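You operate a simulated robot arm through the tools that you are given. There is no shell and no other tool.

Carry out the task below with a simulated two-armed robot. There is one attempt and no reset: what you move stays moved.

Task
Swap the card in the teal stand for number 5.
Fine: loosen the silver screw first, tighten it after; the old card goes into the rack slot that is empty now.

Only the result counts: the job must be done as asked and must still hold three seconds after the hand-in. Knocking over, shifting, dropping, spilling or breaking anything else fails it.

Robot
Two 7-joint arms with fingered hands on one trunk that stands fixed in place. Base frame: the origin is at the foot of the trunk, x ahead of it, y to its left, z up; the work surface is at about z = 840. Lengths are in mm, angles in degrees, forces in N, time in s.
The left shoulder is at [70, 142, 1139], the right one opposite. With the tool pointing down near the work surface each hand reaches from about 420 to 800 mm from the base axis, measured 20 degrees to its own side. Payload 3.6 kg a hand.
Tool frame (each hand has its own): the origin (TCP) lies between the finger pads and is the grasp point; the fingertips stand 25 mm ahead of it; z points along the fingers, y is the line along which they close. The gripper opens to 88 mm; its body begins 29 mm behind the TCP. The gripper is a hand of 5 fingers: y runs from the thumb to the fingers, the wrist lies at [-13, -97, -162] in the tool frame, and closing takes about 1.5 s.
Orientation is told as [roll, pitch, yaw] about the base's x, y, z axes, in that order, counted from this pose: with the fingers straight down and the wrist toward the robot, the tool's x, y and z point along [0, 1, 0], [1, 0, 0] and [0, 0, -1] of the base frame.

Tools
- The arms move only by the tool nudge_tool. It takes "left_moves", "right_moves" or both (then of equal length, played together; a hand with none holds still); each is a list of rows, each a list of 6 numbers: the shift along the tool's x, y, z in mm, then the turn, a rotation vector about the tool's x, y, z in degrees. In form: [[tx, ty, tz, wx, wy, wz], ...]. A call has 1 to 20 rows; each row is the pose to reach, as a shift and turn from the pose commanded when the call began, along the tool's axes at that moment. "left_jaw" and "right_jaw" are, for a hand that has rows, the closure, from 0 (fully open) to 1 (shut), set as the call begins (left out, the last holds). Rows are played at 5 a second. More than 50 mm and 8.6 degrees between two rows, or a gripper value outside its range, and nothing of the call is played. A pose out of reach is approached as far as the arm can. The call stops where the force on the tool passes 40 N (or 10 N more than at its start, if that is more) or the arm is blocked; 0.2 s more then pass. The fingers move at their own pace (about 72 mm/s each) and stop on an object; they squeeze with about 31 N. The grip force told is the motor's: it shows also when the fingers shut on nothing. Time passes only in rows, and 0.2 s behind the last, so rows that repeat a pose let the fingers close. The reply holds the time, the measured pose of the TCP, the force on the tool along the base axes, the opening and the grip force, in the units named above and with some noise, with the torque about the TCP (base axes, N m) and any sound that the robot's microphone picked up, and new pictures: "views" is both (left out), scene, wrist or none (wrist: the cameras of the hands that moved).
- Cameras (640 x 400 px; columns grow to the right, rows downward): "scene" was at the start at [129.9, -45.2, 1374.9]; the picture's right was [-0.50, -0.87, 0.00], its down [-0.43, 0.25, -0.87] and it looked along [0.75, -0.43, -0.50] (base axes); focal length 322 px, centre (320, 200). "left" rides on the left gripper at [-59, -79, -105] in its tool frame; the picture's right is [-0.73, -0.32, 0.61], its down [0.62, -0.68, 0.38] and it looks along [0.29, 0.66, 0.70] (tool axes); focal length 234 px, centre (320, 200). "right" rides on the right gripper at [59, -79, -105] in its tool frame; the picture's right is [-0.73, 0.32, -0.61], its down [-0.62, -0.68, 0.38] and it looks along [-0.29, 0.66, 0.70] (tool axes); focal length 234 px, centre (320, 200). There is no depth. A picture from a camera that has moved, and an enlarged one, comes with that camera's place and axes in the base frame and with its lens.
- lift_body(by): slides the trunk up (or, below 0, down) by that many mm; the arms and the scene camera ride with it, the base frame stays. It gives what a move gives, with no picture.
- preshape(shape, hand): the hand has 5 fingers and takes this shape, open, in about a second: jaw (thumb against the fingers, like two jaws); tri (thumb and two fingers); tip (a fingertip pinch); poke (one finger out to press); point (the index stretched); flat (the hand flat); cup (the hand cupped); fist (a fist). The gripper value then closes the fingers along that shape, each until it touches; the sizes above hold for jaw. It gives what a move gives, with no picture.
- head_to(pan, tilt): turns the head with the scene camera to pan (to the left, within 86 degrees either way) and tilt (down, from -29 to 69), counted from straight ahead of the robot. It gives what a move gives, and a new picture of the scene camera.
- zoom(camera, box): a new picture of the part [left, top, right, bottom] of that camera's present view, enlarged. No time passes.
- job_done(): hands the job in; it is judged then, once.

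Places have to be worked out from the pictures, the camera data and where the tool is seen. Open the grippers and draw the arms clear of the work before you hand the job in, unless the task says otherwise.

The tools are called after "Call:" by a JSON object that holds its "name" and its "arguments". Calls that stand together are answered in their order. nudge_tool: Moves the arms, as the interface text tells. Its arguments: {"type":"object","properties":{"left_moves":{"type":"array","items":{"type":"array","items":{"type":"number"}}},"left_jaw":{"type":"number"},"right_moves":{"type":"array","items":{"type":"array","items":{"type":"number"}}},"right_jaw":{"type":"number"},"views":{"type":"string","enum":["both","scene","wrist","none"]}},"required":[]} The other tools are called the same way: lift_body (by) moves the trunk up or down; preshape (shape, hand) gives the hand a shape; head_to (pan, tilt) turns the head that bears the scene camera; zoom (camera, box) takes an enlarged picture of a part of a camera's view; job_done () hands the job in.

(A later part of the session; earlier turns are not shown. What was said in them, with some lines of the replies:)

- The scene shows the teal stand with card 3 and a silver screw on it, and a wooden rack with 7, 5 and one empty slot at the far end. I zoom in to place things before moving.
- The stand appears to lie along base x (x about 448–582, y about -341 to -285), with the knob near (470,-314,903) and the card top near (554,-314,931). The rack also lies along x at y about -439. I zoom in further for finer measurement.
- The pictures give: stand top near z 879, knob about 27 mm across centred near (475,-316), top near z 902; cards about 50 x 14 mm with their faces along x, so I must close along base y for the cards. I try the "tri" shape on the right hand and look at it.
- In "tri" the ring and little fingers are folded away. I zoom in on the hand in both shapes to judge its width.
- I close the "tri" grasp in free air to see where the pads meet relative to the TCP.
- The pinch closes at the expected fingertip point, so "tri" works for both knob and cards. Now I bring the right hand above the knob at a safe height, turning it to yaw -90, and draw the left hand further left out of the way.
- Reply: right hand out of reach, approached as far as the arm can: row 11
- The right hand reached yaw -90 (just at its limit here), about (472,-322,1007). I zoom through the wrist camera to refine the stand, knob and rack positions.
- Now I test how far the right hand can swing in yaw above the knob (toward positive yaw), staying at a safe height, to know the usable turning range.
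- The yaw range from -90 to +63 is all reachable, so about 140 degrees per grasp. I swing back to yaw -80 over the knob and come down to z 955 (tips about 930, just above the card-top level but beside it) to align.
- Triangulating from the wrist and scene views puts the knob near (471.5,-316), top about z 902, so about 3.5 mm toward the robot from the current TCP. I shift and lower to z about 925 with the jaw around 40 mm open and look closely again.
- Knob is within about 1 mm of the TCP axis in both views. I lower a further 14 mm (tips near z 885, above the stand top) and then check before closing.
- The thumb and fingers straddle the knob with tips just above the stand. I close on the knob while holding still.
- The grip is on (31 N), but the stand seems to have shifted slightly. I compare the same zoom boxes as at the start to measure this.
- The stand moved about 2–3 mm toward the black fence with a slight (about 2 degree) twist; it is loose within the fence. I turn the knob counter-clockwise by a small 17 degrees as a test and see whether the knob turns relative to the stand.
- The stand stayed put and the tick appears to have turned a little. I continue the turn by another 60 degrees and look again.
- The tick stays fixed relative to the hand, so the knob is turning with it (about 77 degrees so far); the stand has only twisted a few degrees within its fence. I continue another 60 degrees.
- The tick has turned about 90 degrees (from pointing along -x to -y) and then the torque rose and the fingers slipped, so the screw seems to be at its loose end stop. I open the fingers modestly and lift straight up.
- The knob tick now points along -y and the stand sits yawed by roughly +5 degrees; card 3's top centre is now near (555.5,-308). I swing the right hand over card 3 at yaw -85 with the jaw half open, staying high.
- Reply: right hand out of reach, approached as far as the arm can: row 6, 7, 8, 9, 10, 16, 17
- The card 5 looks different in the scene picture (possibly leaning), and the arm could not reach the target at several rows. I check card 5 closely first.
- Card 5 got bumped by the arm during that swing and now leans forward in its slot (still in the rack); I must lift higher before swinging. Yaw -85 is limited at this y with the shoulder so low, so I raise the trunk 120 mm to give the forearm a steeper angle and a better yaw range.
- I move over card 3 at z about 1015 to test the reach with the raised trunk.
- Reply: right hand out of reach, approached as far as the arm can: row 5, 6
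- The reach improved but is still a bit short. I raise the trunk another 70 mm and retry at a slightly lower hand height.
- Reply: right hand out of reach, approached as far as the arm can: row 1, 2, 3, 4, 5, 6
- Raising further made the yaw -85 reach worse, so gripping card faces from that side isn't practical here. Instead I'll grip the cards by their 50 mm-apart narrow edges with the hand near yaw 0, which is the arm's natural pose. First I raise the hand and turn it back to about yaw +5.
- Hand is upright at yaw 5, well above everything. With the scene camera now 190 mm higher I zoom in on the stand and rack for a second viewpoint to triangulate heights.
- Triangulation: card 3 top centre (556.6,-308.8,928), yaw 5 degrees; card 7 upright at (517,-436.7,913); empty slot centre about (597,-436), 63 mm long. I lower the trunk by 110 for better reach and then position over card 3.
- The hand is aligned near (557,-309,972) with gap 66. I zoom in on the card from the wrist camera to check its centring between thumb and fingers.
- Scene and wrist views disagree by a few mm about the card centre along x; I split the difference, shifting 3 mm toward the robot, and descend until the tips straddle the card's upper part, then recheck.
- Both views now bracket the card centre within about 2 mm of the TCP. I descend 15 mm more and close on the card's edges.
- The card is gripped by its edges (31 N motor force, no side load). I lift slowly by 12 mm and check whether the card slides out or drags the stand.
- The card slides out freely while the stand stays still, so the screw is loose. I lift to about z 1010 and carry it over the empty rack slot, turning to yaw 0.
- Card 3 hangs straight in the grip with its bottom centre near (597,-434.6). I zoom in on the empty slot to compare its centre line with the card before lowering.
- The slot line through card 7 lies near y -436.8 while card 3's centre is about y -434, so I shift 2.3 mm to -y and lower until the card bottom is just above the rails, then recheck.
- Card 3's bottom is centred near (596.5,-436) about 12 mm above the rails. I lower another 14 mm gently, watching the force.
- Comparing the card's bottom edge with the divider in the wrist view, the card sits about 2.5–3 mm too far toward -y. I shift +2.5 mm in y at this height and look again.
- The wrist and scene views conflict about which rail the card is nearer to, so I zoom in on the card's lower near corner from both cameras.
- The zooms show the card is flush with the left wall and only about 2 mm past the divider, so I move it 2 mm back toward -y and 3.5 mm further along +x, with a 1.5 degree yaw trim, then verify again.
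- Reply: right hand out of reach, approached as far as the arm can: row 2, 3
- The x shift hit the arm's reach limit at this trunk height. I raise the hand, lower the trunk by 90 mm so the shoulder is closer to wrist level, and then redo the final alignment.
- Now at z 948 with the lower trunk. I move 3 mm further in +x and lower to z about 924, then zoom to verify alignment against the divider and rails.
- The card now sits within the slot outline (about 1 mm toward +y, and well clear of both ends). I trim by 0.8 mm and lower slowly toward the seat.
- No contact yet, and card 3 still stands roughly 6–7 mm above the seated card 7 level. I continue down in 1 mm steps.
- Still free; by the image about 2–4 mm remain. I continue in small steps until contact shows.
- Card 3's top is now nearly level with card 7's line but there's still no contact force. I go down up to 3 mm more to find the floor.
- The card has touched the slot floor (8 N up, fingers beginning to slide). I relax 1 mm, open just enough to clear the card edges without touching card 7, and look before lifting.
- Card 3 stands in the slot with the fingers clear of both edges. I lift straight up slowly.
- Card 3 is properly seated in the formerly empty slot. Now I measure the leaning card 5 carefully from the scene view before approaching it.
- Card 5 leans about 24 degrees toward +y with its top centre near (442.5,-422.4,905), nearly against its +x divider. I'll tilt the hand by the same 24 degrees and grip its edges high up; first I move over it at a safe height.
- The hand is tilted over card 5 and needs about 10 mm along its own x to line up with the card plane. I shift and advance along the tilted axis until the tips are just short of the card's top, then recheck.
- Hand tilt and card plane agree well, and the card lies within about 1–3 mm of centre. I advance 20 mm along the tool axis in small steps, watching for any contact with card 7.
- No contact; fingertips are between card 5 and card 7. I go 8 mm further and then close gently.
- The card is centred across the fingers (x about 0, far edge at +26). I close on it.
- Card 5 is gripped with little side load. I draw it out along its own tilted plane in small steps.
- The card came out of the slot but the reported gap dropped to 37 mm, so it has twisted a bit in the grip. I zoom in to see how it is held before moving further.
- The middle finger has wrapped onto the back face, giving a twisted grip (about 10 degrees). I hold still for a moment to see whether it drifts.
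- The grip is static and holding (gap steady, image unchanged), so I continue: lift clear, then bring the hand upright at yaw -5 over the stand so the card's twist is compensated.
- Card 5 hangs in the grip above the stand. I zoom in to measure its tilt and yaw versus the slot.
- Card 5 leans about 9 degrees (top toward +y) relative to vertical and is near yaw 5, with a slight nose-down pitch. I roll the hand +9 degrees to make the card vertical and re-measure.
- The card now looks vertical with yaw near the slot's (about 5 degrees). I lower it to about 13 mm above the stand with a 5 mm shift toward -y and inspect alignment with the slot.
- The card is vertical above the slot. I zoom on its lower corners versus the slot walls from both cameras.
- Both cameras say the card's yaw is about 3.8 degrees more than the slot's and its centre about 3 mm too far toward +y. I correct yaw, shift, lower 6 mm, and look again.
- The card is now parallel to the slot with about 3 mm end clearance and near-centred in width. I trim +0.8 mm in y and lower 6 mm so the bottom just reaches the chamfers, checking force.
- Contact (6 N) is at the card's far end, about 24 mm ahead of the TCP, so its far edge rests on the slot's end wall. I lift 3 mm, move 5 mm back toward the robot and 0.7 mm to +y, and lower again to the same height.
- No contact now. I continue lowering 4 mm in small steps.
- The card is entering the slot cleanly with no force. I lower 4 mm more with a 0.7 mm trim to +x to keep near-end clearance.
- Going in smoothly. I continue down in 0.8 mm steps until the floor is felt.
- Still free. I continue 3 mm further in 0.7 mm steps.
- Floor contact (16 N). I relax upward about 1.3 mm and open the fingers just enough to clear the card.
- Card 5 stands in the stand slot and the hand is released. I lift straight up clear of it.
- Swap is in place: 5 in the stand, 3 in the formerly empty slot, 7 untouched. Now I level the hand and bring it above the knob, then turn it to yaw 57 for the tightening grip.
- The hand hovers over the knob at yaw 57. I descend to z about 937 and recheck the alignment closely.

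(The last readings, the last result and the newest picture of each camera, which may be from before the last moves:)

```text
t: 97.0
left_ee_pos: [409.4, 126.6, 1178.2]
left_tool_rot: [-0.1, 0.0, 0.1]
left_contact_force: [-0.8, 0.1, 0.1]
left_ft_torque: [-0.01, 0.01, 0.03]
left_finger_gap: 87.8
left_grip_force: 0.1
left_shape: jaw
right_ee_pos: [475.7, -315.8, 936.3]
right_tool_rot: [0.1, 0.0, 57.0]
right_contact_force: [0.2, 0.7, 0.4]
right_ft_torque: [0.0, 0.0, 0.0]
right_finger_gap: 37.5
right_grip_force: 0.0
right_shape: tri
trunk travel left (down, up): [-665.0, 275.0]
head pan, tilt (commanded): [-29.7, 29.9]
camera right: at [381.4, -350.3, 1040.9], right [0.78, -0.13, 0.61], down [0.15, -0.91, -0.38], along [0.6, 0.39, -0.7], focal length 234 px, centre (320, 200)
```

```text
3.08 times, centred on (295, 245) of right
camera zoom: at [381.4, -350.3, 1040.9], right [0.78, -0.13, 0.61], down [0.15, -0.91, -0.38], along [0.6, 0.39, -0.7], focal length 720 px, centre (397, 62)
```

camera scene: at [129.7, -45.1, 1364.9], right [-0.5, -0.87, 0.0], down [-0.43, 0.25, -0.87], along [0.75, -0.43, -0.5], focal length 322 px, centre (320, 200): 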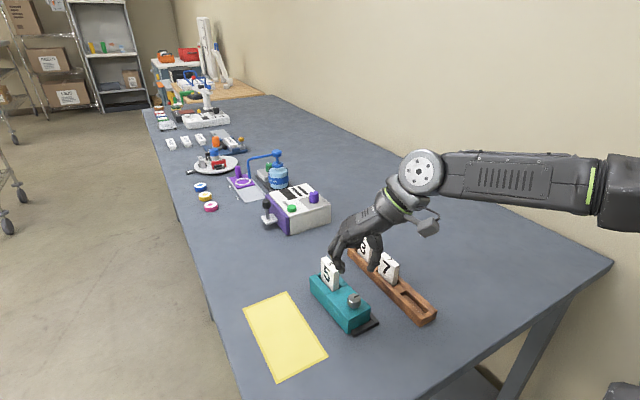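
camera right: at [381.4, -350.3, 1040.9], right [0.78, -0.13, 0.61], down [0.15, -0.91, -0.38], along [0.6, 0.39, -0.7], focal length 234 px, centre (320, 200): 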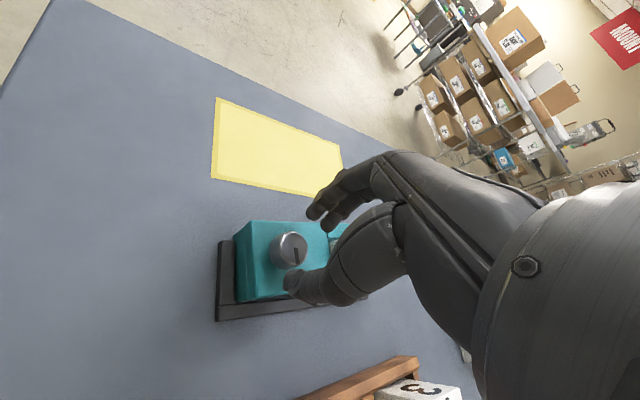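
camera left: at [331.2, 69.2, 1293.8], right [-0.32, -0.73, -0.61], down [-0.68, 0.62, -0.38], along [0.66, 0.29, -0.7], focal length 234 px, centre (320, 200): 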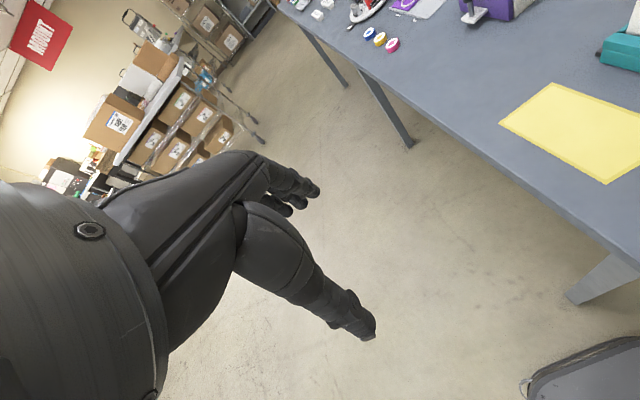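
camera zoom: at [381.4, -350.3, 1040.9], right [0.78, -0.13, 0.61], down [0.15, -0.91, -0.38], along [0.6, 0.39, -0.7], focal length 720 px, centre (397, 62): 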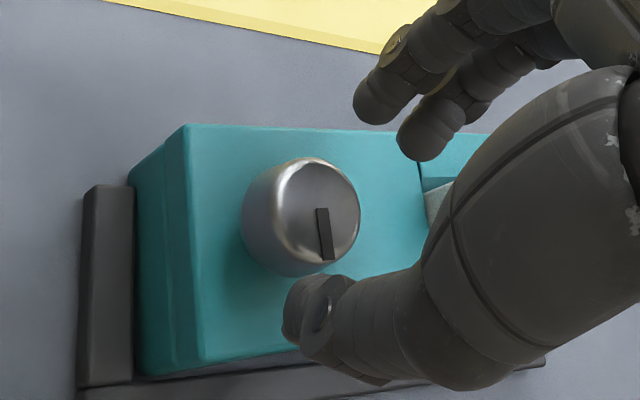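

Knob lies about 2 mm to the tool's +x. I shift 2 mm and descend to z about 910 around the knob, then check before closing.

Call:
{"name": "nudge_tool", "arguments": {"right_moves": [[1, 0.2, 4, 0, 0, 0], [2, 0.3, 9, 0, 0, 0], [2, 0.3, 14, 0, 0, 0], [2, 0.3, 19, 0, 0, 0], [2, 0.3, 24, 0, 0, 0], [2, 0.3, 27, 0, 0, 0], [2, 0.3, 27, 0, 0, 0]], "views": "wrist"}}

Call:
{"name": "zoom", "arguments": {"camera": "scene", "box": [310, 260, 390, 330]}}

Call:
{"name": "zoom", "arguments": {"camera": "right", "box": [230, 180, 360, 310]}}

```text
t: 98.5
left_ee_pos: [410.4, 127.7, 1178.8]
left_tool_rot: [0.0, -0.1, 0.0]
left_contact_force: [-0.3, 0.0, 0.5]
left_ft_torque: [0.03, 0.01, 0.03]
left_finger_gap: 87.8
left_grip_force: 0.0
left_shape: jaw
right_ee_pos: [472.7, -315.5, 909.6]
right_tool_rot: [0.0, -0.1, 57.0]
right_contact_force: [0.6, 1.0, 0.1]
right_ft_torque: [-0.01, 0.01, 0.0]
right_finger_gap: 37.2
right_grip_force: 0.0
right_shape: tri
trunk travel left (down, up): [-665.0, 275.0]
head pan, tilt (commanded): [-29.7, 29.9]
camera right: at [379.3, -349.3, 1014.2], right [0.78, -0.13, 0.61], down [0.15, -0.91, -0.38], along [0.6, 0.39, -0.7], focal length 234 px, centre (320, 200)
```

right: 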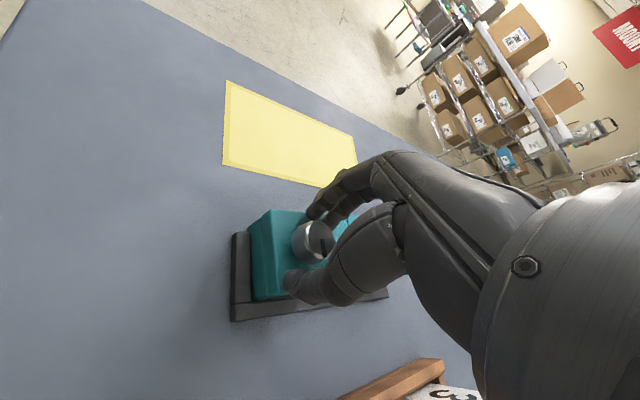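

```text
5.71 times, centred on (350, 295) of scene
camera zoom: at [129.9, -45.1, 1364.9], right [-0.5, -0.87, 0.0], down [-0.43, 0.25, -0.87], along [0.75, -0.43, -0.5], focal length 1842 px, centre (149, -343)
```

zoom: 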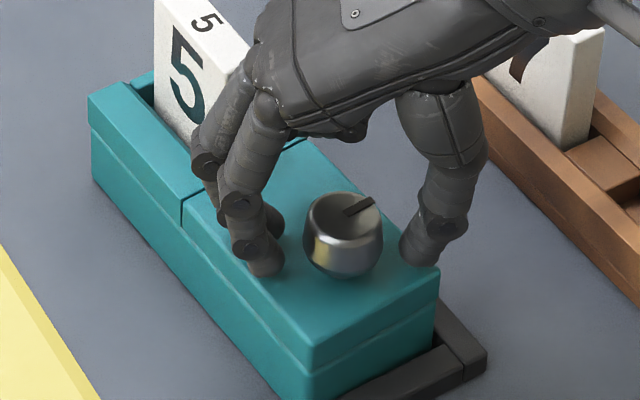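

```text
3.08 times, centred on (295, 245) of right
camera zoom: at [379.3, -349.3, 1014.2], right [0.78, -0.13, 0.61], down [0.15, -0.91, -0.38], along [0.6, 0.39, -0.7], focal length 720 px, centre (397, 62)
```

zoom: 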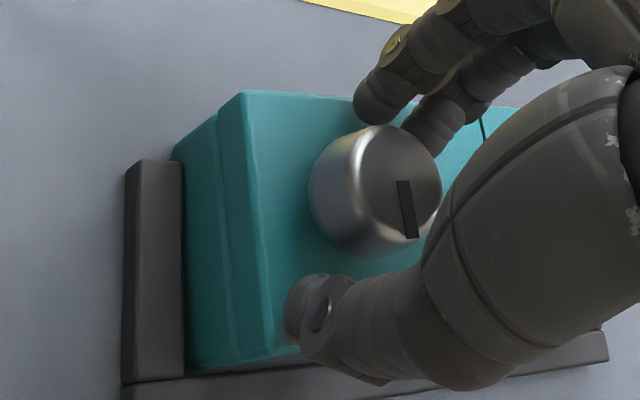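

Knob sits centred between thumb and fingers (within about 1 mm). I close on it.

Call:
{"name": "nudge_tool", "arguments": {"right_moves": [[0, 0, 0, 0, 0, 0], [0, 0, 0, 0, 0, 0], [0, 0, 0, 0, 0, 0], [0, 0, 0, 0, 0, 0], [0, 0, 0, 0, 0, 0]], "right_jaw": 1.0, "views": "wrist"}}

Call:
{"name": "zoom", "arguments": {"camera": "scene", "box": [310, 260, 390, 330]}}

Call:
{"name": "zoom", "arguments": {"camera": "right", "box": [230, 180, 360, 310]}}

```text
t: 99.8
left_ee_pos: [410.8, 126.9, 1177.0]
left_tool_rot: [0.0, 0.0, -0.1]
left_contact_force: [0.0, 0.4, -0.9]
left_ft_torque: [0.03, 0.03, 0.02]
left_finger_gap: 87.8
left_grip_force: 0.1
left_shape: jaw
right_ee_pos: [472.9, -316.4, 908.9]
right_tool_rot: [0.1, 0.0, 57.0]
right_contact_force: [0.3, -0.4, -0.1]
right_ft_torque: [-0.07, 0.1, 0.0]
right_finger_gap: 17.5
right_grip_force: 31.4
right_shape: tri
trunk travel left (down, up): [-665.0, 275.0]
head pan, tilt (commanded): [-29.7, 29.9]
camera right: at [379.7, -349.6, 1013.9], right [0.79, -0.13, 0.61], down [0.15, -0.91, -0.38], along [0.6, 0.39, -0.7], focal length 234 px, centre (320, 200)
```

right: 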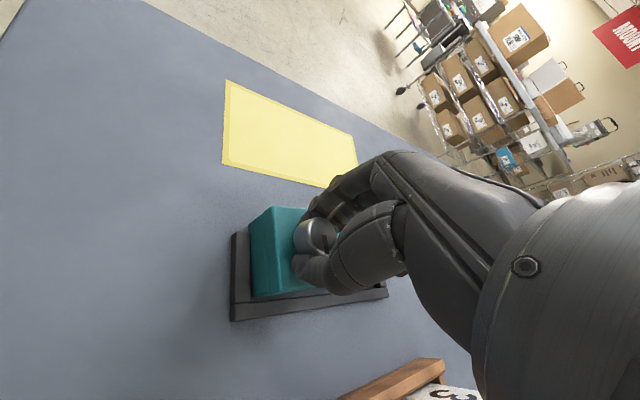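

```text
5.71 times, centred on (350, 295) of scene
camera zoom: at [130.5, -45.4, 1364.8], right [-0.5, -0.87, 0.0], down [-0.43, 0.25, -0.87], along [0.75, -0.43, -0.5], focal length 1842 px, centre (149, -343)
```

zoom: 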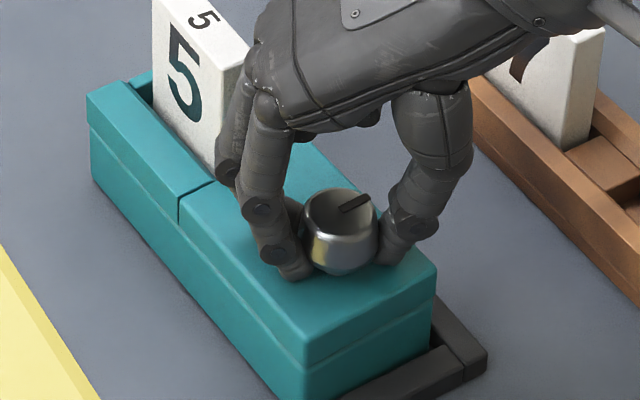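

```text
3.08 times, centred on (295, 245) of right
camera zoom: at [379.7, -349.6, 1013.9], right [0.79, -0.13, 0.61], down [0.15, -0.91, -0.38], along [0.6, 0.39, -0.7], focal length 720 px, centre (397, 62)
```

zoom: 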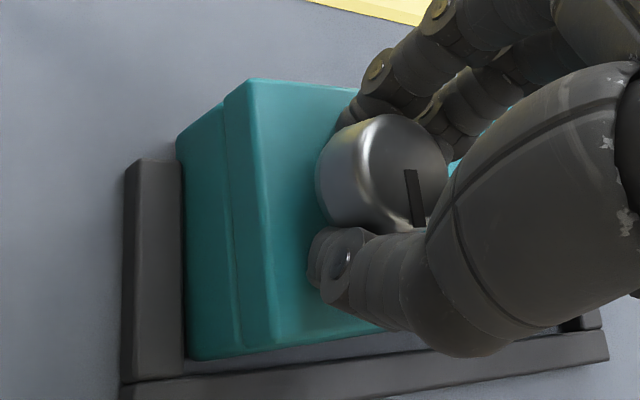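

Gripped. Now I turn clockwise 60 degrees and check knob, torque and stand.

Call:
{"name": "nudge_tool", "arguments": {"right_moves": [[0, 0, 0, 0, 0, 6], [0, 0, 0, 0, 0, 12], [0, 0, 0, 0, 0, 18], [0, 0, 0, 0, 0, 24], [0, 0, 0, 0, 0, 30], [0, 0, 0, 0, 0, 36], [0, 0, 0, 0, 0, 42], [0, 0, 0, 0, 0, 48], [0, 0, 0, 0, 0, 54], [0, 0, 0, 0, 0, 60]], "views": "wrist"}}

Call:
{"name": "zoom", "arguments": {"camera": "scene", "box": [300, 250, 400, 340]}}

Call:
{"name": "zoom", "arguments": {"camera": "right", "box": [230, 180, 360, 310]}}

```text
t: 102.0
left_ee_pos: [410.1, 127.6, 1178.8]
left_tool_rot: [-0.1, 0.1, -0.1]
left_contact_force: [0.5, 0.1, 0.7]
left_ft_torque: [0.01, 0.01, 0.0]
left_finger_gap: 87.9
left_grip_force: 0.1
left_shape: jaw
right_ee_pos: [472.9, -314.1, 909.1]
right_tool_rot: [-0.1, -0.1, -3.1]
right_contact_force: [-3.1, 2.1, 0.6]
right_ft_torque: [0.03, 0.08, 0.1]
right_finger_gap: 15.9
right_grip_force: 30.2
right_shape: tri
trunk travel left (down, up): [-665.0, 275.0]
head pan, tilt (commanded): [-29.7, 29.9]
camera right: at [395.9, -250.6, 1013.6], right [0.28, -0.74, 0.61], down [-0.71, -0.59, -0.38], along [0.64, -0.32, -0.7], focal length 234 px, centre (320, 200)
```

right: 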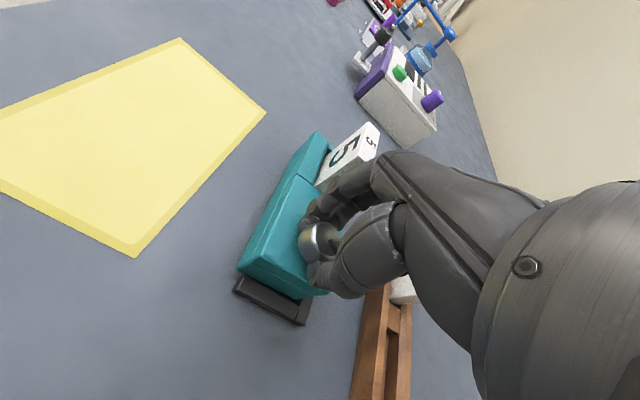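

```text
4.44 times, centred on (350, 295) of scene
camera zoom: at [129.6, -44.6, 1364.9], right [-0.5, -0.87, 0.0], down [-0.43, 0.25, -0.87], along [0.75, -0.43, -0.5], focal length 1433 px, centre (187, -222)
```

zoom: 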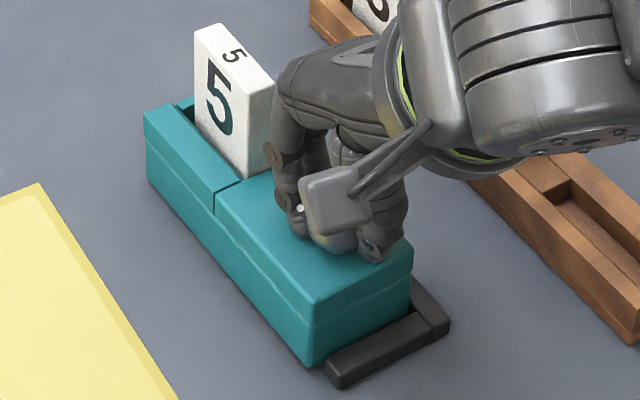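

```text
3.08 times, centred on (295, 245) of right
camera zoom: at [395.9, -250.6, 1013.6], right [0.28, -0.74, 0.61], down [-0.71, -0.59, -0.38], along [0.64, -0.32, -0.7], focal length 720 px, centre (397, 62)
```

zoom: 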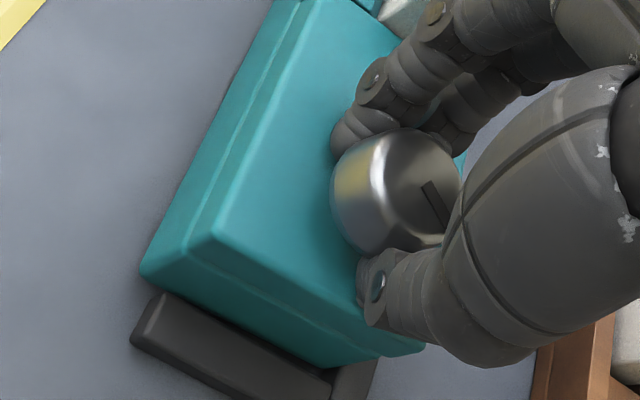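

The knob follows (torque 0.1 Nm, a little slip). I continue clockwise another 45 degrees.

Call:
{"name": "nudge_tool", "arguments": {"right_moves": [[0, 0, 0, 0, 0, 5], [0, 0, 0, 0, 0, 10], [0, 0, 0, 0, 0, 15], [0, 0, 0, 0, 0, 20], [0, 0, 0, 0, 0, 25], [0, 0, 0, 0, 0, 30], [0, 0, 0, 0, 0, 35], [0, 0, 0, 0, 0, 40], [0, 0, 0, 0, 0, 45]], "views": "wrist"}}

Call:
{"name": "zoom", "arguments": {"camera": "scene", "box": [300, 250, 400, 340]}}

Call:
{"name": "zoom", "arguments": {"camera": "right", "box": [230, 180, 360, 310]}}

```text
t: 104.0
left_ee_pos: [410.6, 128.1, 1177.2]
left_tool_rot: [-0.2, 0.0, 0.0]
left_contact_force: [-0.5, -0.2, -0.4]
left_ft_torque: [-0.07, -0.04, 0.03]
left_finger_gap: 87.6
left_grip_force: 0.0
left_shape: jaw
right_ee_pos: [473.7, -314.2, 909.0]
right_tool_rot: [-0.1, 0.0, -48.0]
right_contact_force: [-0.2, 1.4, -1.3]
right_ft_torque: [-0.04, -0.05, 0.13]
right_finger_gap: 15.6
right_grip_force: 31.3
right_shape: tri
trunk travel left (down, up): [-665.0, 275.0]
head pan, tilt (commanded): [-29.7, 29.9]
camera right: at [463.6, -216.4, 1013.9], right [-0.32, -0.73, 0.61], down [-0.92, 0.09, -0.38], along [0.22, -0.68, -0.7], focal length 234 px, centre (320, 200)
```

right: 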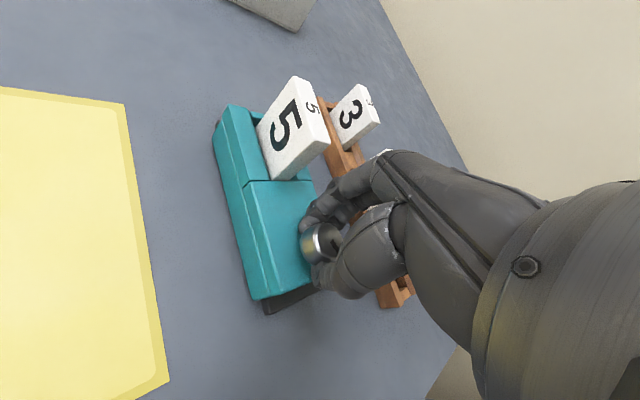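

```text
4.44 times, centred on (350, 295) of scene
camera zoom: at [130.4, -44.6, 1364.9], right [-0.5, -0.87, 0.0], down [-0.43, 0.25, -0.87], along [0.75, -0.43, -0.5], focal length 1433 px, centre (187, -222)
```

zoom: 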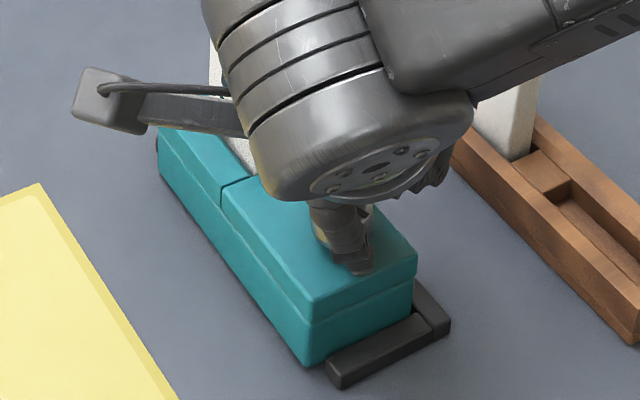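

```text
3.08 times, centred on (295, 245) of right
camera zoom: at [463.6, -216.4, 1013.9], right [-0.32, -0.73, 0.61], down [-0.92, 0.09, -0.38], along [0.22, -0.68, -0.7], focal length 720 px, centre (397, 62)
```

zoom: 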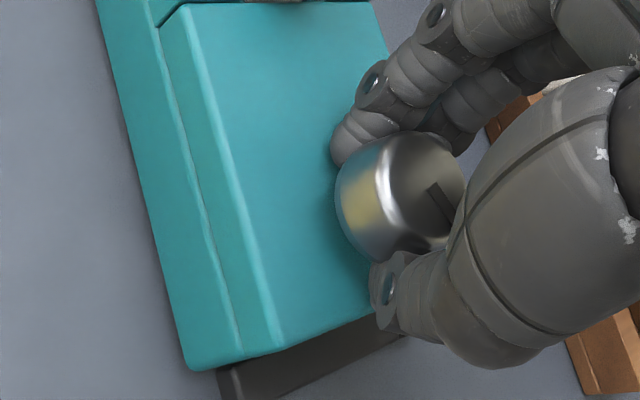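

The knob is turning with the hand and the stand has squared back into its fence; torque is still low (0.13 Nm). I continue clockwise 32 degrees toward the tight stop.

Call:
{"name": "nudge_tool", "arguments": {"right_moves": [[0, 0, 0, 0, 0, 4], [0, 0, 0, 0, 0, 8], [0, 0, 0, 0, 0, 12], [0, 0, 0, 0, 0, 16], [0, 0, 0, 0, 0, 20], [0, 0, 0, 0, 0, 24], [0, 0, 0, 0, 0, 28], [0, 0, 0, 0, 0, 32]], "views": "wrist"}}

Call:
{"name": "zoom", "arguments": {"camera": "scene", "box": [300, 250, 400, 340]}}

Call:
{"name": "zoom", "arguments": {"camera": "right", "box": [230, 180, 360, 310]}}

```text
t: 105.8
left_ee_pos: [411.3, 127.4, 1176.6]
left_tool_rot: [0.0, 0.1, 0.1]
left_contact_force: [0.9, -0.1, 0.5]
left_ft_torque: [-0.03, -0.02, 0.01]
left_finger_gap: 87.6
left_grip_force: 0.0
left_shape: jaw
right_ee_pos: [473.7, -314.2, 908.6]
right_tool_rot: [0.0, 0.1, -80.1]
right_contact_force: [8.4, -2.5, -2.3]
right_ft_torque: [-0.18, -0.27, 0.26]
right_finger_gap: 15.5
right_grip_force: 31.1
right_shape: tri
trunk travel left (down, up): [-665.0, 275.0]
head pan, tilt (commanded): [-29.7, 29.9]
camera right: at [517.3, -226.4, 1012.4], right [-0.66, -0.44, 0.61], down [-0.73, 0.56, -0.38], along [-0.17, -0.7, -0.7], focal length 234 px, centre (320, 200)
```

right: 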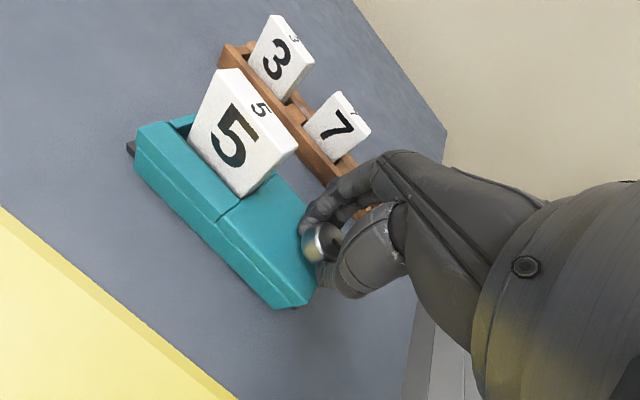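

```text
4.44 times, centred on (350, 295) of scene
camera zoom: at [132.4, -45.6, 1364.6], right [-0.5, -0.87, 0.0], down [-0.44, 0.25, -0.87], along [0.75, -0.43, -0.5], focal length 1433 px, centre (187, -222)
```

zoom: 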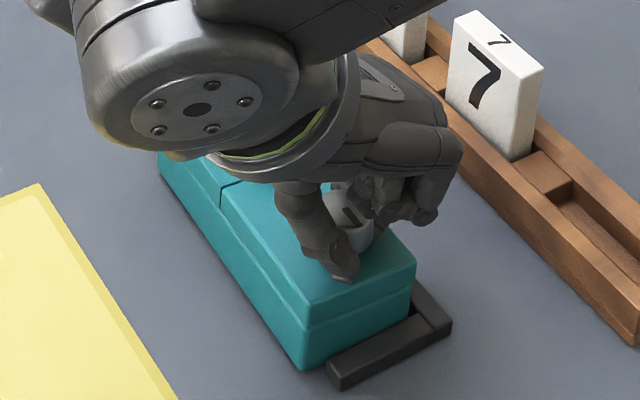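

```text
3.08 times, centred on (295, 245) of right
camera zoom: at [517.3, -226.4, 1012.4], right [-0.66, -0.44, 0.61], down [-0.73, 0.56, -0.38], along [-0.17, -0.7, -0.7], focal length 720 px, centre (397, 62)
```

zoom: 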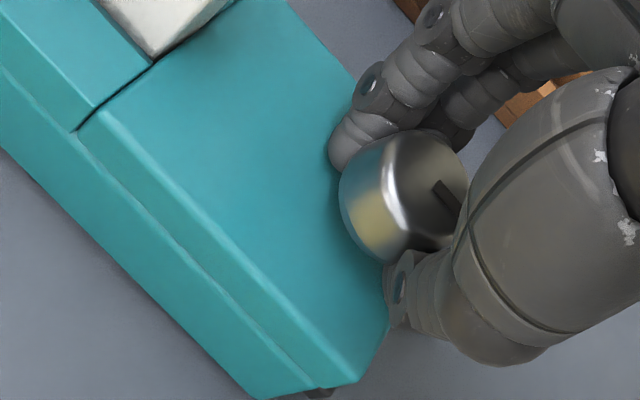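

Torque is rising (0.26 Nm). I zoom in on the tick to read the knob angle relative to the stand.

Call:
{"name": "zoom", "arguments": {"camera": "scene", "box": [330, 285, 370, 315]}}

Call:
{"name": "zoom", "arguments": {"camera": "right", "box": [290, 210, 340, 260]}}

```text
13.33 times, centred on (350, 300) of scene
camera zoom: at [132.4, -45.6, 1364.6], right [-0.5, -0.87, 0.0], down [-0.44, 0.25, -0.87], along [0.75, -0.43, -0.5], focal length 4299 px, centre (-80, -1133)
```

zoom: 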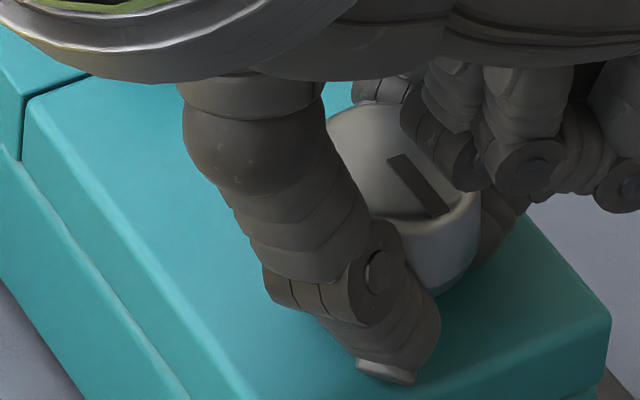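

```text
8.00 times, centred on (315, 235) of right
camera zoom: at [517.3, -226.4, 1012.4], right [-0.66, -0.44, 0.61], down [-0.73, 0.56, -0.38], along [-0.17, -0.7, -0.7], focal length 1873 px, centre (360, -80)
```

zoom: 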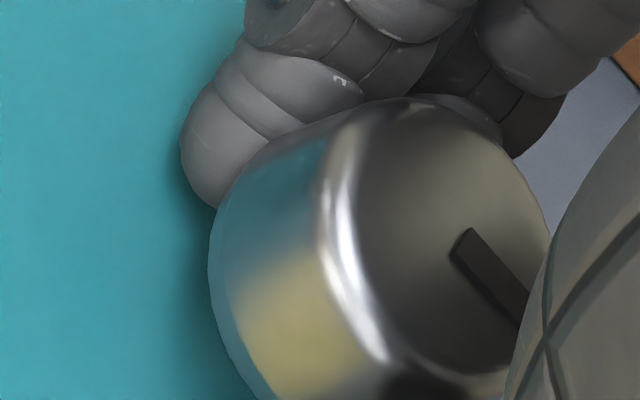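

The tick has come back to its original direction (about 182 degrees vs 185 before). I push a few degrees further to confirm it is against its tight stop.

Call:
{"name": "nudge_tool", "arguments": {"right_moves": [[0, 0, 0, 0, 0, 2], [0, 0, 0, 0, 0, 4], [0, 0, 0, 0, 0, 6], [0, 0, 0, 0, 0, 6]], "views": "none"}}

Call:
{"name": "zoom", "arguments": {"camera": "scene", "box": [330, 285, 370, 315]}}

Call:
{"name": "zoom", "arguments": {"camera": "right", "box": [230, 180, 360, 310]}}

```text
t: 106.8
left_ee_pos: [411.8, 126.4, 1176.1]
left_tool_rot: [0.0, 0.2, 0.1]
left_contact_force: [0.5, 0.0, -0.7]
left_ft_torque: [-0.02, -0.01, -0.01]
left_finger_gap: 87.7
left_grip_force: 0.0
left_shape: jaw
right_ee_pos: [474.2, -314.7, 908.2]
right_tool_rot: [-0.1, 0.1, -85.9]
right_contact_force: [7.4, -1.3, -3.0]
right_ft_torque: [-0.12, -0.18, 0.2]
right_finger_gap: 14.2
right_grip_force: 31.0
right_shape: tri
trunk travel left (down, up): [-665.0, 275.0]
head pan, tilt (commanded): [-29.7, 29.9]
```

```text
13.33 times, centred on (350, 300) of scene
camera zoom: at [132.0, -45.8, 1364.7], right [-0.5, -0.87, 0.0], down [-0.43, 0.25, -0.87], along [0.75, -0.43, -0.5], focal length 4299 px, centre (-80, -1133)
```

zoom: 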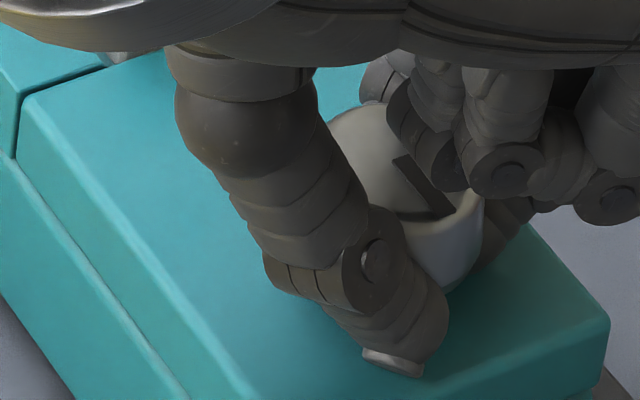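

```text
3.08 times, centred on (295, 245) of right
camera zoom: at [526.5, -232.0, 1012.6], right [-0.7, -0.37, 0.61], down [-0.67, 0.64, -0.38], along [-0.24, -0.67, -0.7], focal length 720 px, centre (397, 62)
```

zoom: 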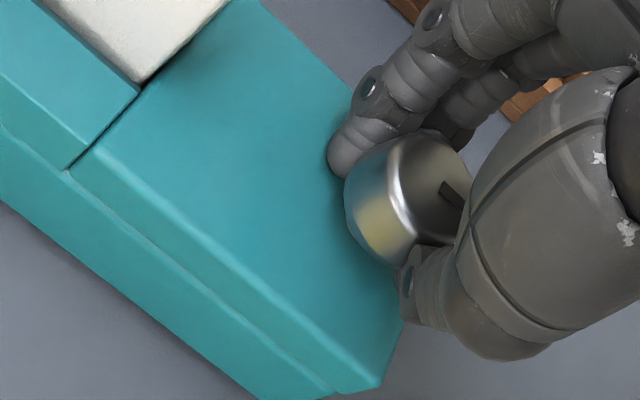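

The hand slipped on the knob without the tick moving further, so the screw is at its tight stop. I open the fingers modestly and lift straight up.

Call:
{"name": "nudge_tool", "arguments": {"right_moves": [[0, 0, 0, 0, 0, 0], [0, 0, 0, 0, 0, 0], [0, 0, 0, 0, 0, 0], [0, 0, 0, 0, 0, 0], [0, 0, -10, 0, 0, 0], [0, 0, -25, 0, 0, 0], [0, 0, -45, 0, 0, 0], [0, 0, -70, 0, 0, 0], [0, 0, -95, 0, 0, 0], [0, 0, -120, 0, 0, 0]], "right_jaw": 0.55, "views": "both"}}

Call:
{"name": "zoom", "arguments": {"camera": "scene", "box": [310, 290, 390, 340]}}

Call:
{"name": "zoom", "arguments": {"camera": "scene", "box": [280, 230, 460, 350]}}

```text
t: 109.0
left_ee_pos: [409.3, 126.7, 1177.8]
left_tool_rot: [-0.1, 0.0, 0.1]
left_contact_force: [-0.6, 0.1, 0.1]
left_ft_torque: [-0.02, 0.0, 0.0]
left_finger_gap: 87.8
left_grip_force: 0.0
left_shape: jaw
right_ee_pos: [468.2, -323.3, 1024.8]
right_tool_rot: [0.2, 0.3, -85.9]
right_contact_force: [-0.1, 0.5, -0.7]
right_ft_torque: [0.0, 0.02, -0.01]
right_finger_gap: 39.1
right_grip_force: 0.0
right_shape: tri
right hand out of reach, approached as far as the arm can: row 10
trunk travel left (down, up): [-665.0, 275.0]
head pan, tilt (commanded): [-29.7, 29.9]
camera scene: at [129.0, -45.3, 1365.0], right [-0.5, -0.87, 0.0], down [-0.43, 0.25, -0.87], along [0.75, -0.43, -0.5], focal length 322 px, centre (320, 200)
camera right: at [519.5, -240.5, 1130.7], right [-0.7, -0.38, 0.6], down [-0.67, 0.64, -0.38], along [-0.24, -0.67, -0.7], focal length 234 px, centre (320, 200)
```

scene: 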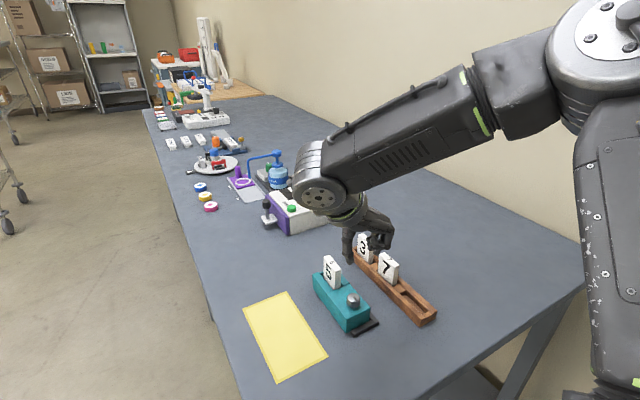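
right: 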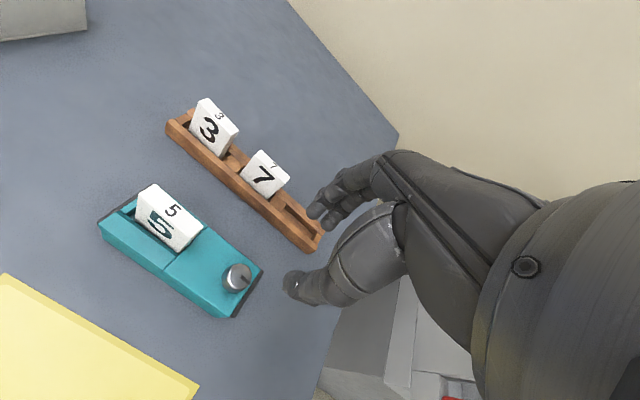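

```text
8.00 times, centred on (350, 315) of scene
camera zoom: at [129.0, -45.3, 1365.0], right [-0.5, -0.87, 0.0], down [-0.43, 0.25, -0.87], along [0.75, -0.43, -0.5], focal length 2579 px, centre (80, -720)
```

zoom: 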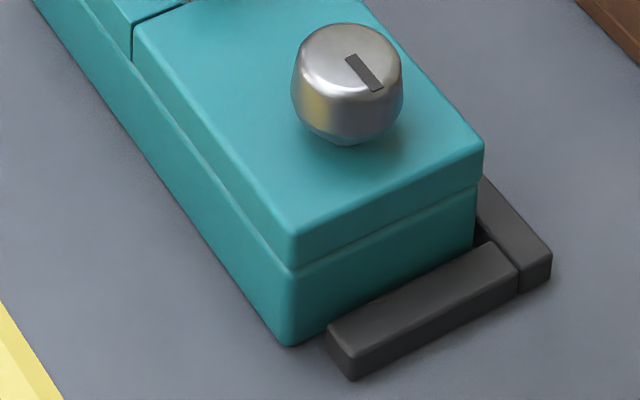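

```text
3.33 times, centred on (370, 290) of scene
camera zoom: at [129.0, -45.3, 1365.0], right [-0.5, -0.87, 0.0], down [-0.43, 0.25, -0.87], along [0.75, -0.43, -0.5], focal length 1075 px, centre (153, -100)
```

zoom: 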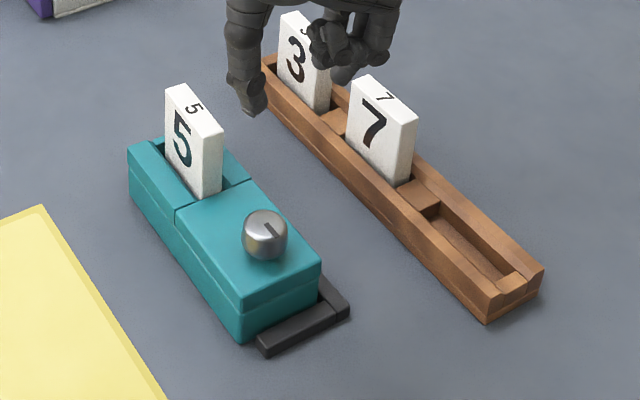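

The tick is back at its original angle relative to the stand, and the stand sits within about 2 mm of where it began. I rotate the hand back to yaw 0 at this safe height before retreating.

Call:
{"name": "nudge_tool", "arguments": {"right_moves": [[0, 0, 0, 0, 0, -7.8], [0, 0, 0, 0, 0, -15.6], [0, 0, 0, 0, 0, -23.4], [0, 0, 0, 0, 0, -31.2], [0, 0, 0, 0, 0, -39], [0, 0, 0, 0, 0, -46.8], [0, 0, 0, 0, 0, -54.6], [0, 0, 0, 0, 0, -62.4], [0, 0, 0, 0, 0, -70.2], [0, 0, 0, 0, 0, -78], [0, 0, 0, 0, 0, -86]], "views": "scene"}}

Call:
{"name": "zoom", "arguments": {"camera": "scene", "box": [305, 245, 385, 325]}}

Call:
{"name": "zoom", "arguments": {"camera": "scene", "box": [340, 225, 445, 330]}}

```text
t: 111.3
left_ee_pos: [410.2, 126.6, 1177.9]
left_tool_rot: [0.0, 0.1, 0.0]
left_contact_force: [0.4, 0.5, 0.3]
left_ft_torque: [0.0, 0.04, 0.02]
left_finger_gap: 88.0
left_grip_force: 0.0
left_shape: jaw
right_ee_pos: [469.3, -320.2, 1025.2]
right_tool_rot: [0.1, 0.1, 0.1]
right_contact_force: [-0.5, -0.7, 0.6]
right_ft_torque: [0.01, -0.01, -0.01]
right_finger_gap: 39.3
right_grip_force: 0.1
right_shape: tri
trunk travel left (down, up): [-665.0, 275.0]
head pan, tilt (commanded): [-29.7, 29.9]
camera scene: at [129.8, -45.7, 1364.9], right [-0.5, -0.87, 0.0], down [-0.43, 0.25, -0.87], along [0.75, -0.43, -0.5], focal length 322 px, centre (320, 200)
```

scene: 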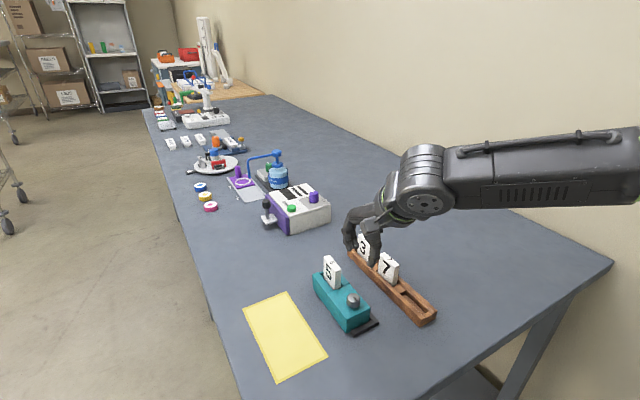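

```text
5.00 times, centred on (345, 285) of scene
camera zoom: at [129.8, -45.7, 1364.9], right [-0.5, -0.87, 0.0], down [-0.43, 0.25, -0.87], along [0.75, -0.43, -0.5], focal length 1612 px, centre (195, -225)
```

zoom: 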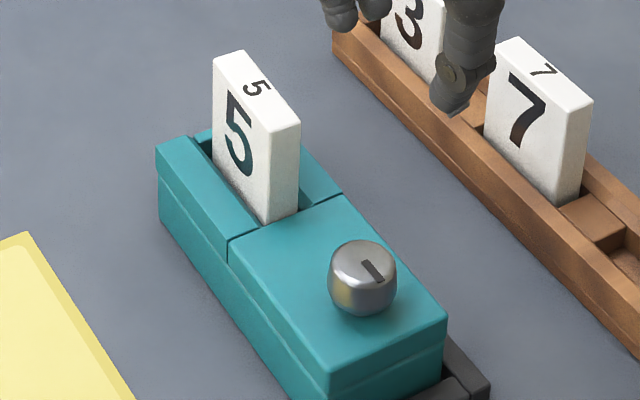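

```text
3.81 times, centred on (392, 278) of scene
camera zoom: at [129.8, -45.7, 1364.9], right [-0.5, -0.87, 0.0], down [-0.43, 0.25, -0.87], along [0.75, -0.43, -0.5], focal length 1228 px, centre (44, -95)
```

zoom: 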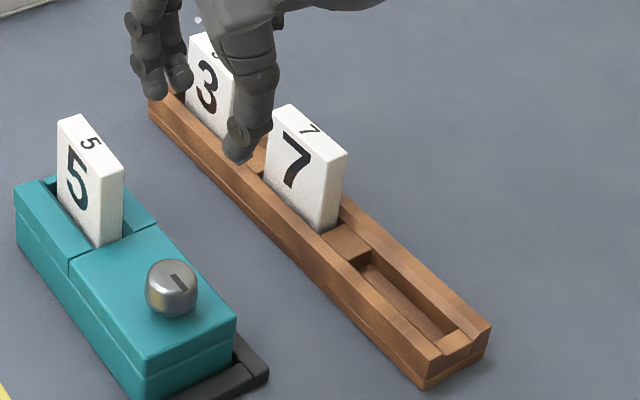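

Everything looks right. I retreat the right hand up and back to its starting area with the gripper open.

Call:
{"name": "nudge_tool", "arguments": {"right_moves": [[0, 0, -20, 0, 0, 0], [0, 0, -45, 0, 0, 0], [0, -5, -70, 0, 0, 0], [-10, -25, -90, 0, 0, 0], [-25, -45, -110, 0, 0, 0], [-42, -65, -125, 0, 0, 0], [-60, -85, -135, 0, 0, 0], [-75, -102, -141, 0, 0, 0], [-83, -112, -141, 0, 0, 0]], "right_jaw": 0.0, "views": "none"}}

Call:
{"name": "lift_body", "arguments": {"by": 10}}

Call:
{"name": "zoom", "arguments": {"camera": "scene", "box": [308, 250, 388, 300]}}

Call:
{"name": "zoom", "arguments": {"camera": "scene", "box": [310, 290, 390, 340]}}

Call:
{"name": "zoom", "arguments": {"camera": "scene", "box": [280, 230, 460, 350]}}

```text
t: 113.3
left_ee_pos: [409.9, 127.4, 1178.1]
left_tool_rot: [0.0, 0.0, 0.1]
left_contact_force: [-0.7, 1.3, 0.3]
left_ft_torque: [-0.01, -0.01, -0.03]
left_finger_gap: 87.5
left_grip_force: 0.0
left_shape: jaw
right_ee_pos: [356.3, -405.0, 1168.2]
right_tool_rot: [0.1, 0.0, 0.0]
right_contact_force: [0.9, 0.8, 0.8]
right_ft_torque: [0.0, 0.0, 0.02]
right_finger_gap: 87.7
right_grip_force: 0.0
right_shape: tri
trunk travel left (down, up): [-665.0, 275.0]
head pan, tilt (commanded): [-29.7, 29.9]
```

```text
t: 113.9
left_ee_pos: [409.5, 125.9, 1187.6]
left_tool_rot: [-0.1, -0.1, 0.0]
left_contact_force: [-0.3, -0.3, -0.2]
left_ft_torque: [0.01, 0.0, 0.0]
left_finger_gap: 87.6
left_grip_force: 0.0
left_shape: jaw
right_ee_pos: [356.4, -405.3, 1178.6]
right_tool_rot: [0.1, 0.0, 0.0]
right_contact_force: [0.4, -0.6, -0.5]
right_ft_torque: [0.02, -0.01, 0.01]
right_finger_gap: 87.7
right_grip_force: 0.1
right_shape: tri
trunk travel left (down, up): [-675.0, 265.0]
head pan, tilt (commanded): [-29.7, 29.9]
```

```text
8.00 times, centred on (348, 275) of scene
camera zoom: at [129.8, -45.2, 1374.9], right [-0.5, -0.87, 0.0], down [-0.43, 0.25, -0.87], along [0.75, -0.43, -0.5], focal length 2579 px, centre (96, -400)
```

zoom: 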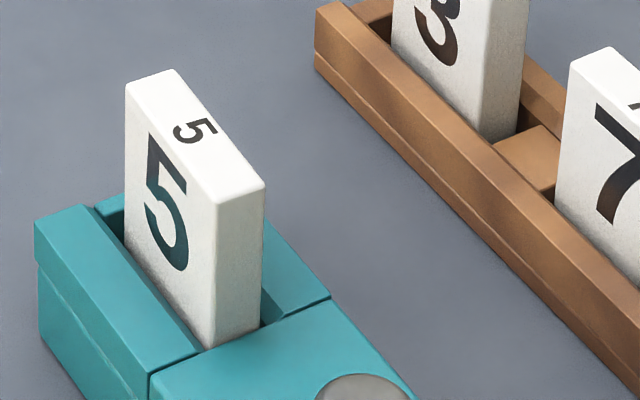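

```text
8.00 times, centred on (350, 315) of scene
camera zoom: at [129.8, -45.2, 1374.9], right [-0.5, -0.87, 0.0], down [-0.43, 0.25, -0.87], along [0.75, -0.43, -0.5], focal length 2579 px, centre (80, -720)
```

zoom: 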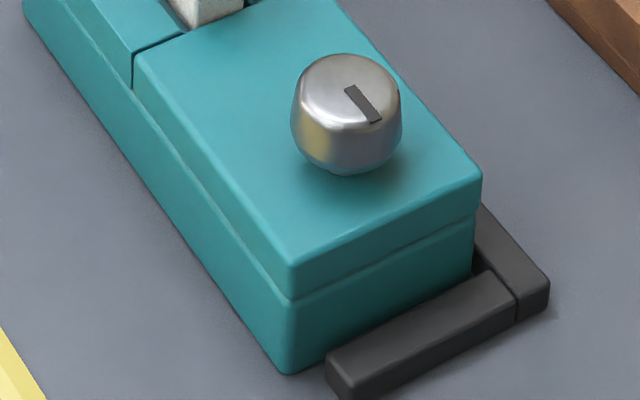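

```text
3.33 times, centred on (370, 290) of scene
camera zoom: at [129.8, -45.2, 1374.9], right [-0.5, -0.87, 0.0], down [-0.43, 0.25, -0.87], along [0.75, -0.43, -0.5], focal length 1075 px, centre (153, -100)
```

zoom: 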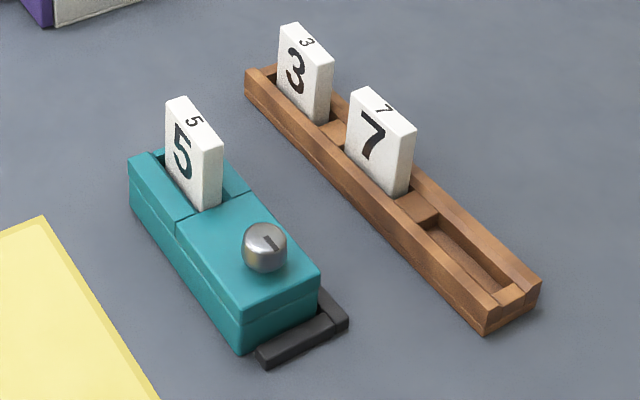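

From the identical viewpoint as at the start: card 5 stands where card 3 stood, the tick is back at (or slightly past) its original tight angle, card 3 is in the formerly empty slot, card 7 and the rack are unchanged, and both grippers are open and clear. I hand the job in.

Call:
{"name": "job_done", "arguments": {}}

```text
The job is handed in.
```

I swapped the cards. Number 5 is in the teal stand, and the old card 3 is in the rack slot that was empty at the start. The job is handed in, and I haven't seen a result.

- **Screw:** I loosened it about 90 degrees before pulling card 3. After seating card 5, I turned it back until the hand slipped on the knob. The mark is at its original angle, about 2 degrees tighter by my reading. I did not tug on card 5 to test the clamp.
- **Stand:** It moved a few millimetres and twisted about 5 degrees while I worked. Tightening brought it back to within about 2 mm and 1 degree of where it began.
- **Card 5:** The arm bumped it while it was still in the rack, so it leaned in its slot but did not fall out. I picked it up from there and seated it upright in the stand.
- **Everything else:** Card 7 and the rack look unchanged from the start, and nothing was dropped. Both grippers are open and the arms are clear.
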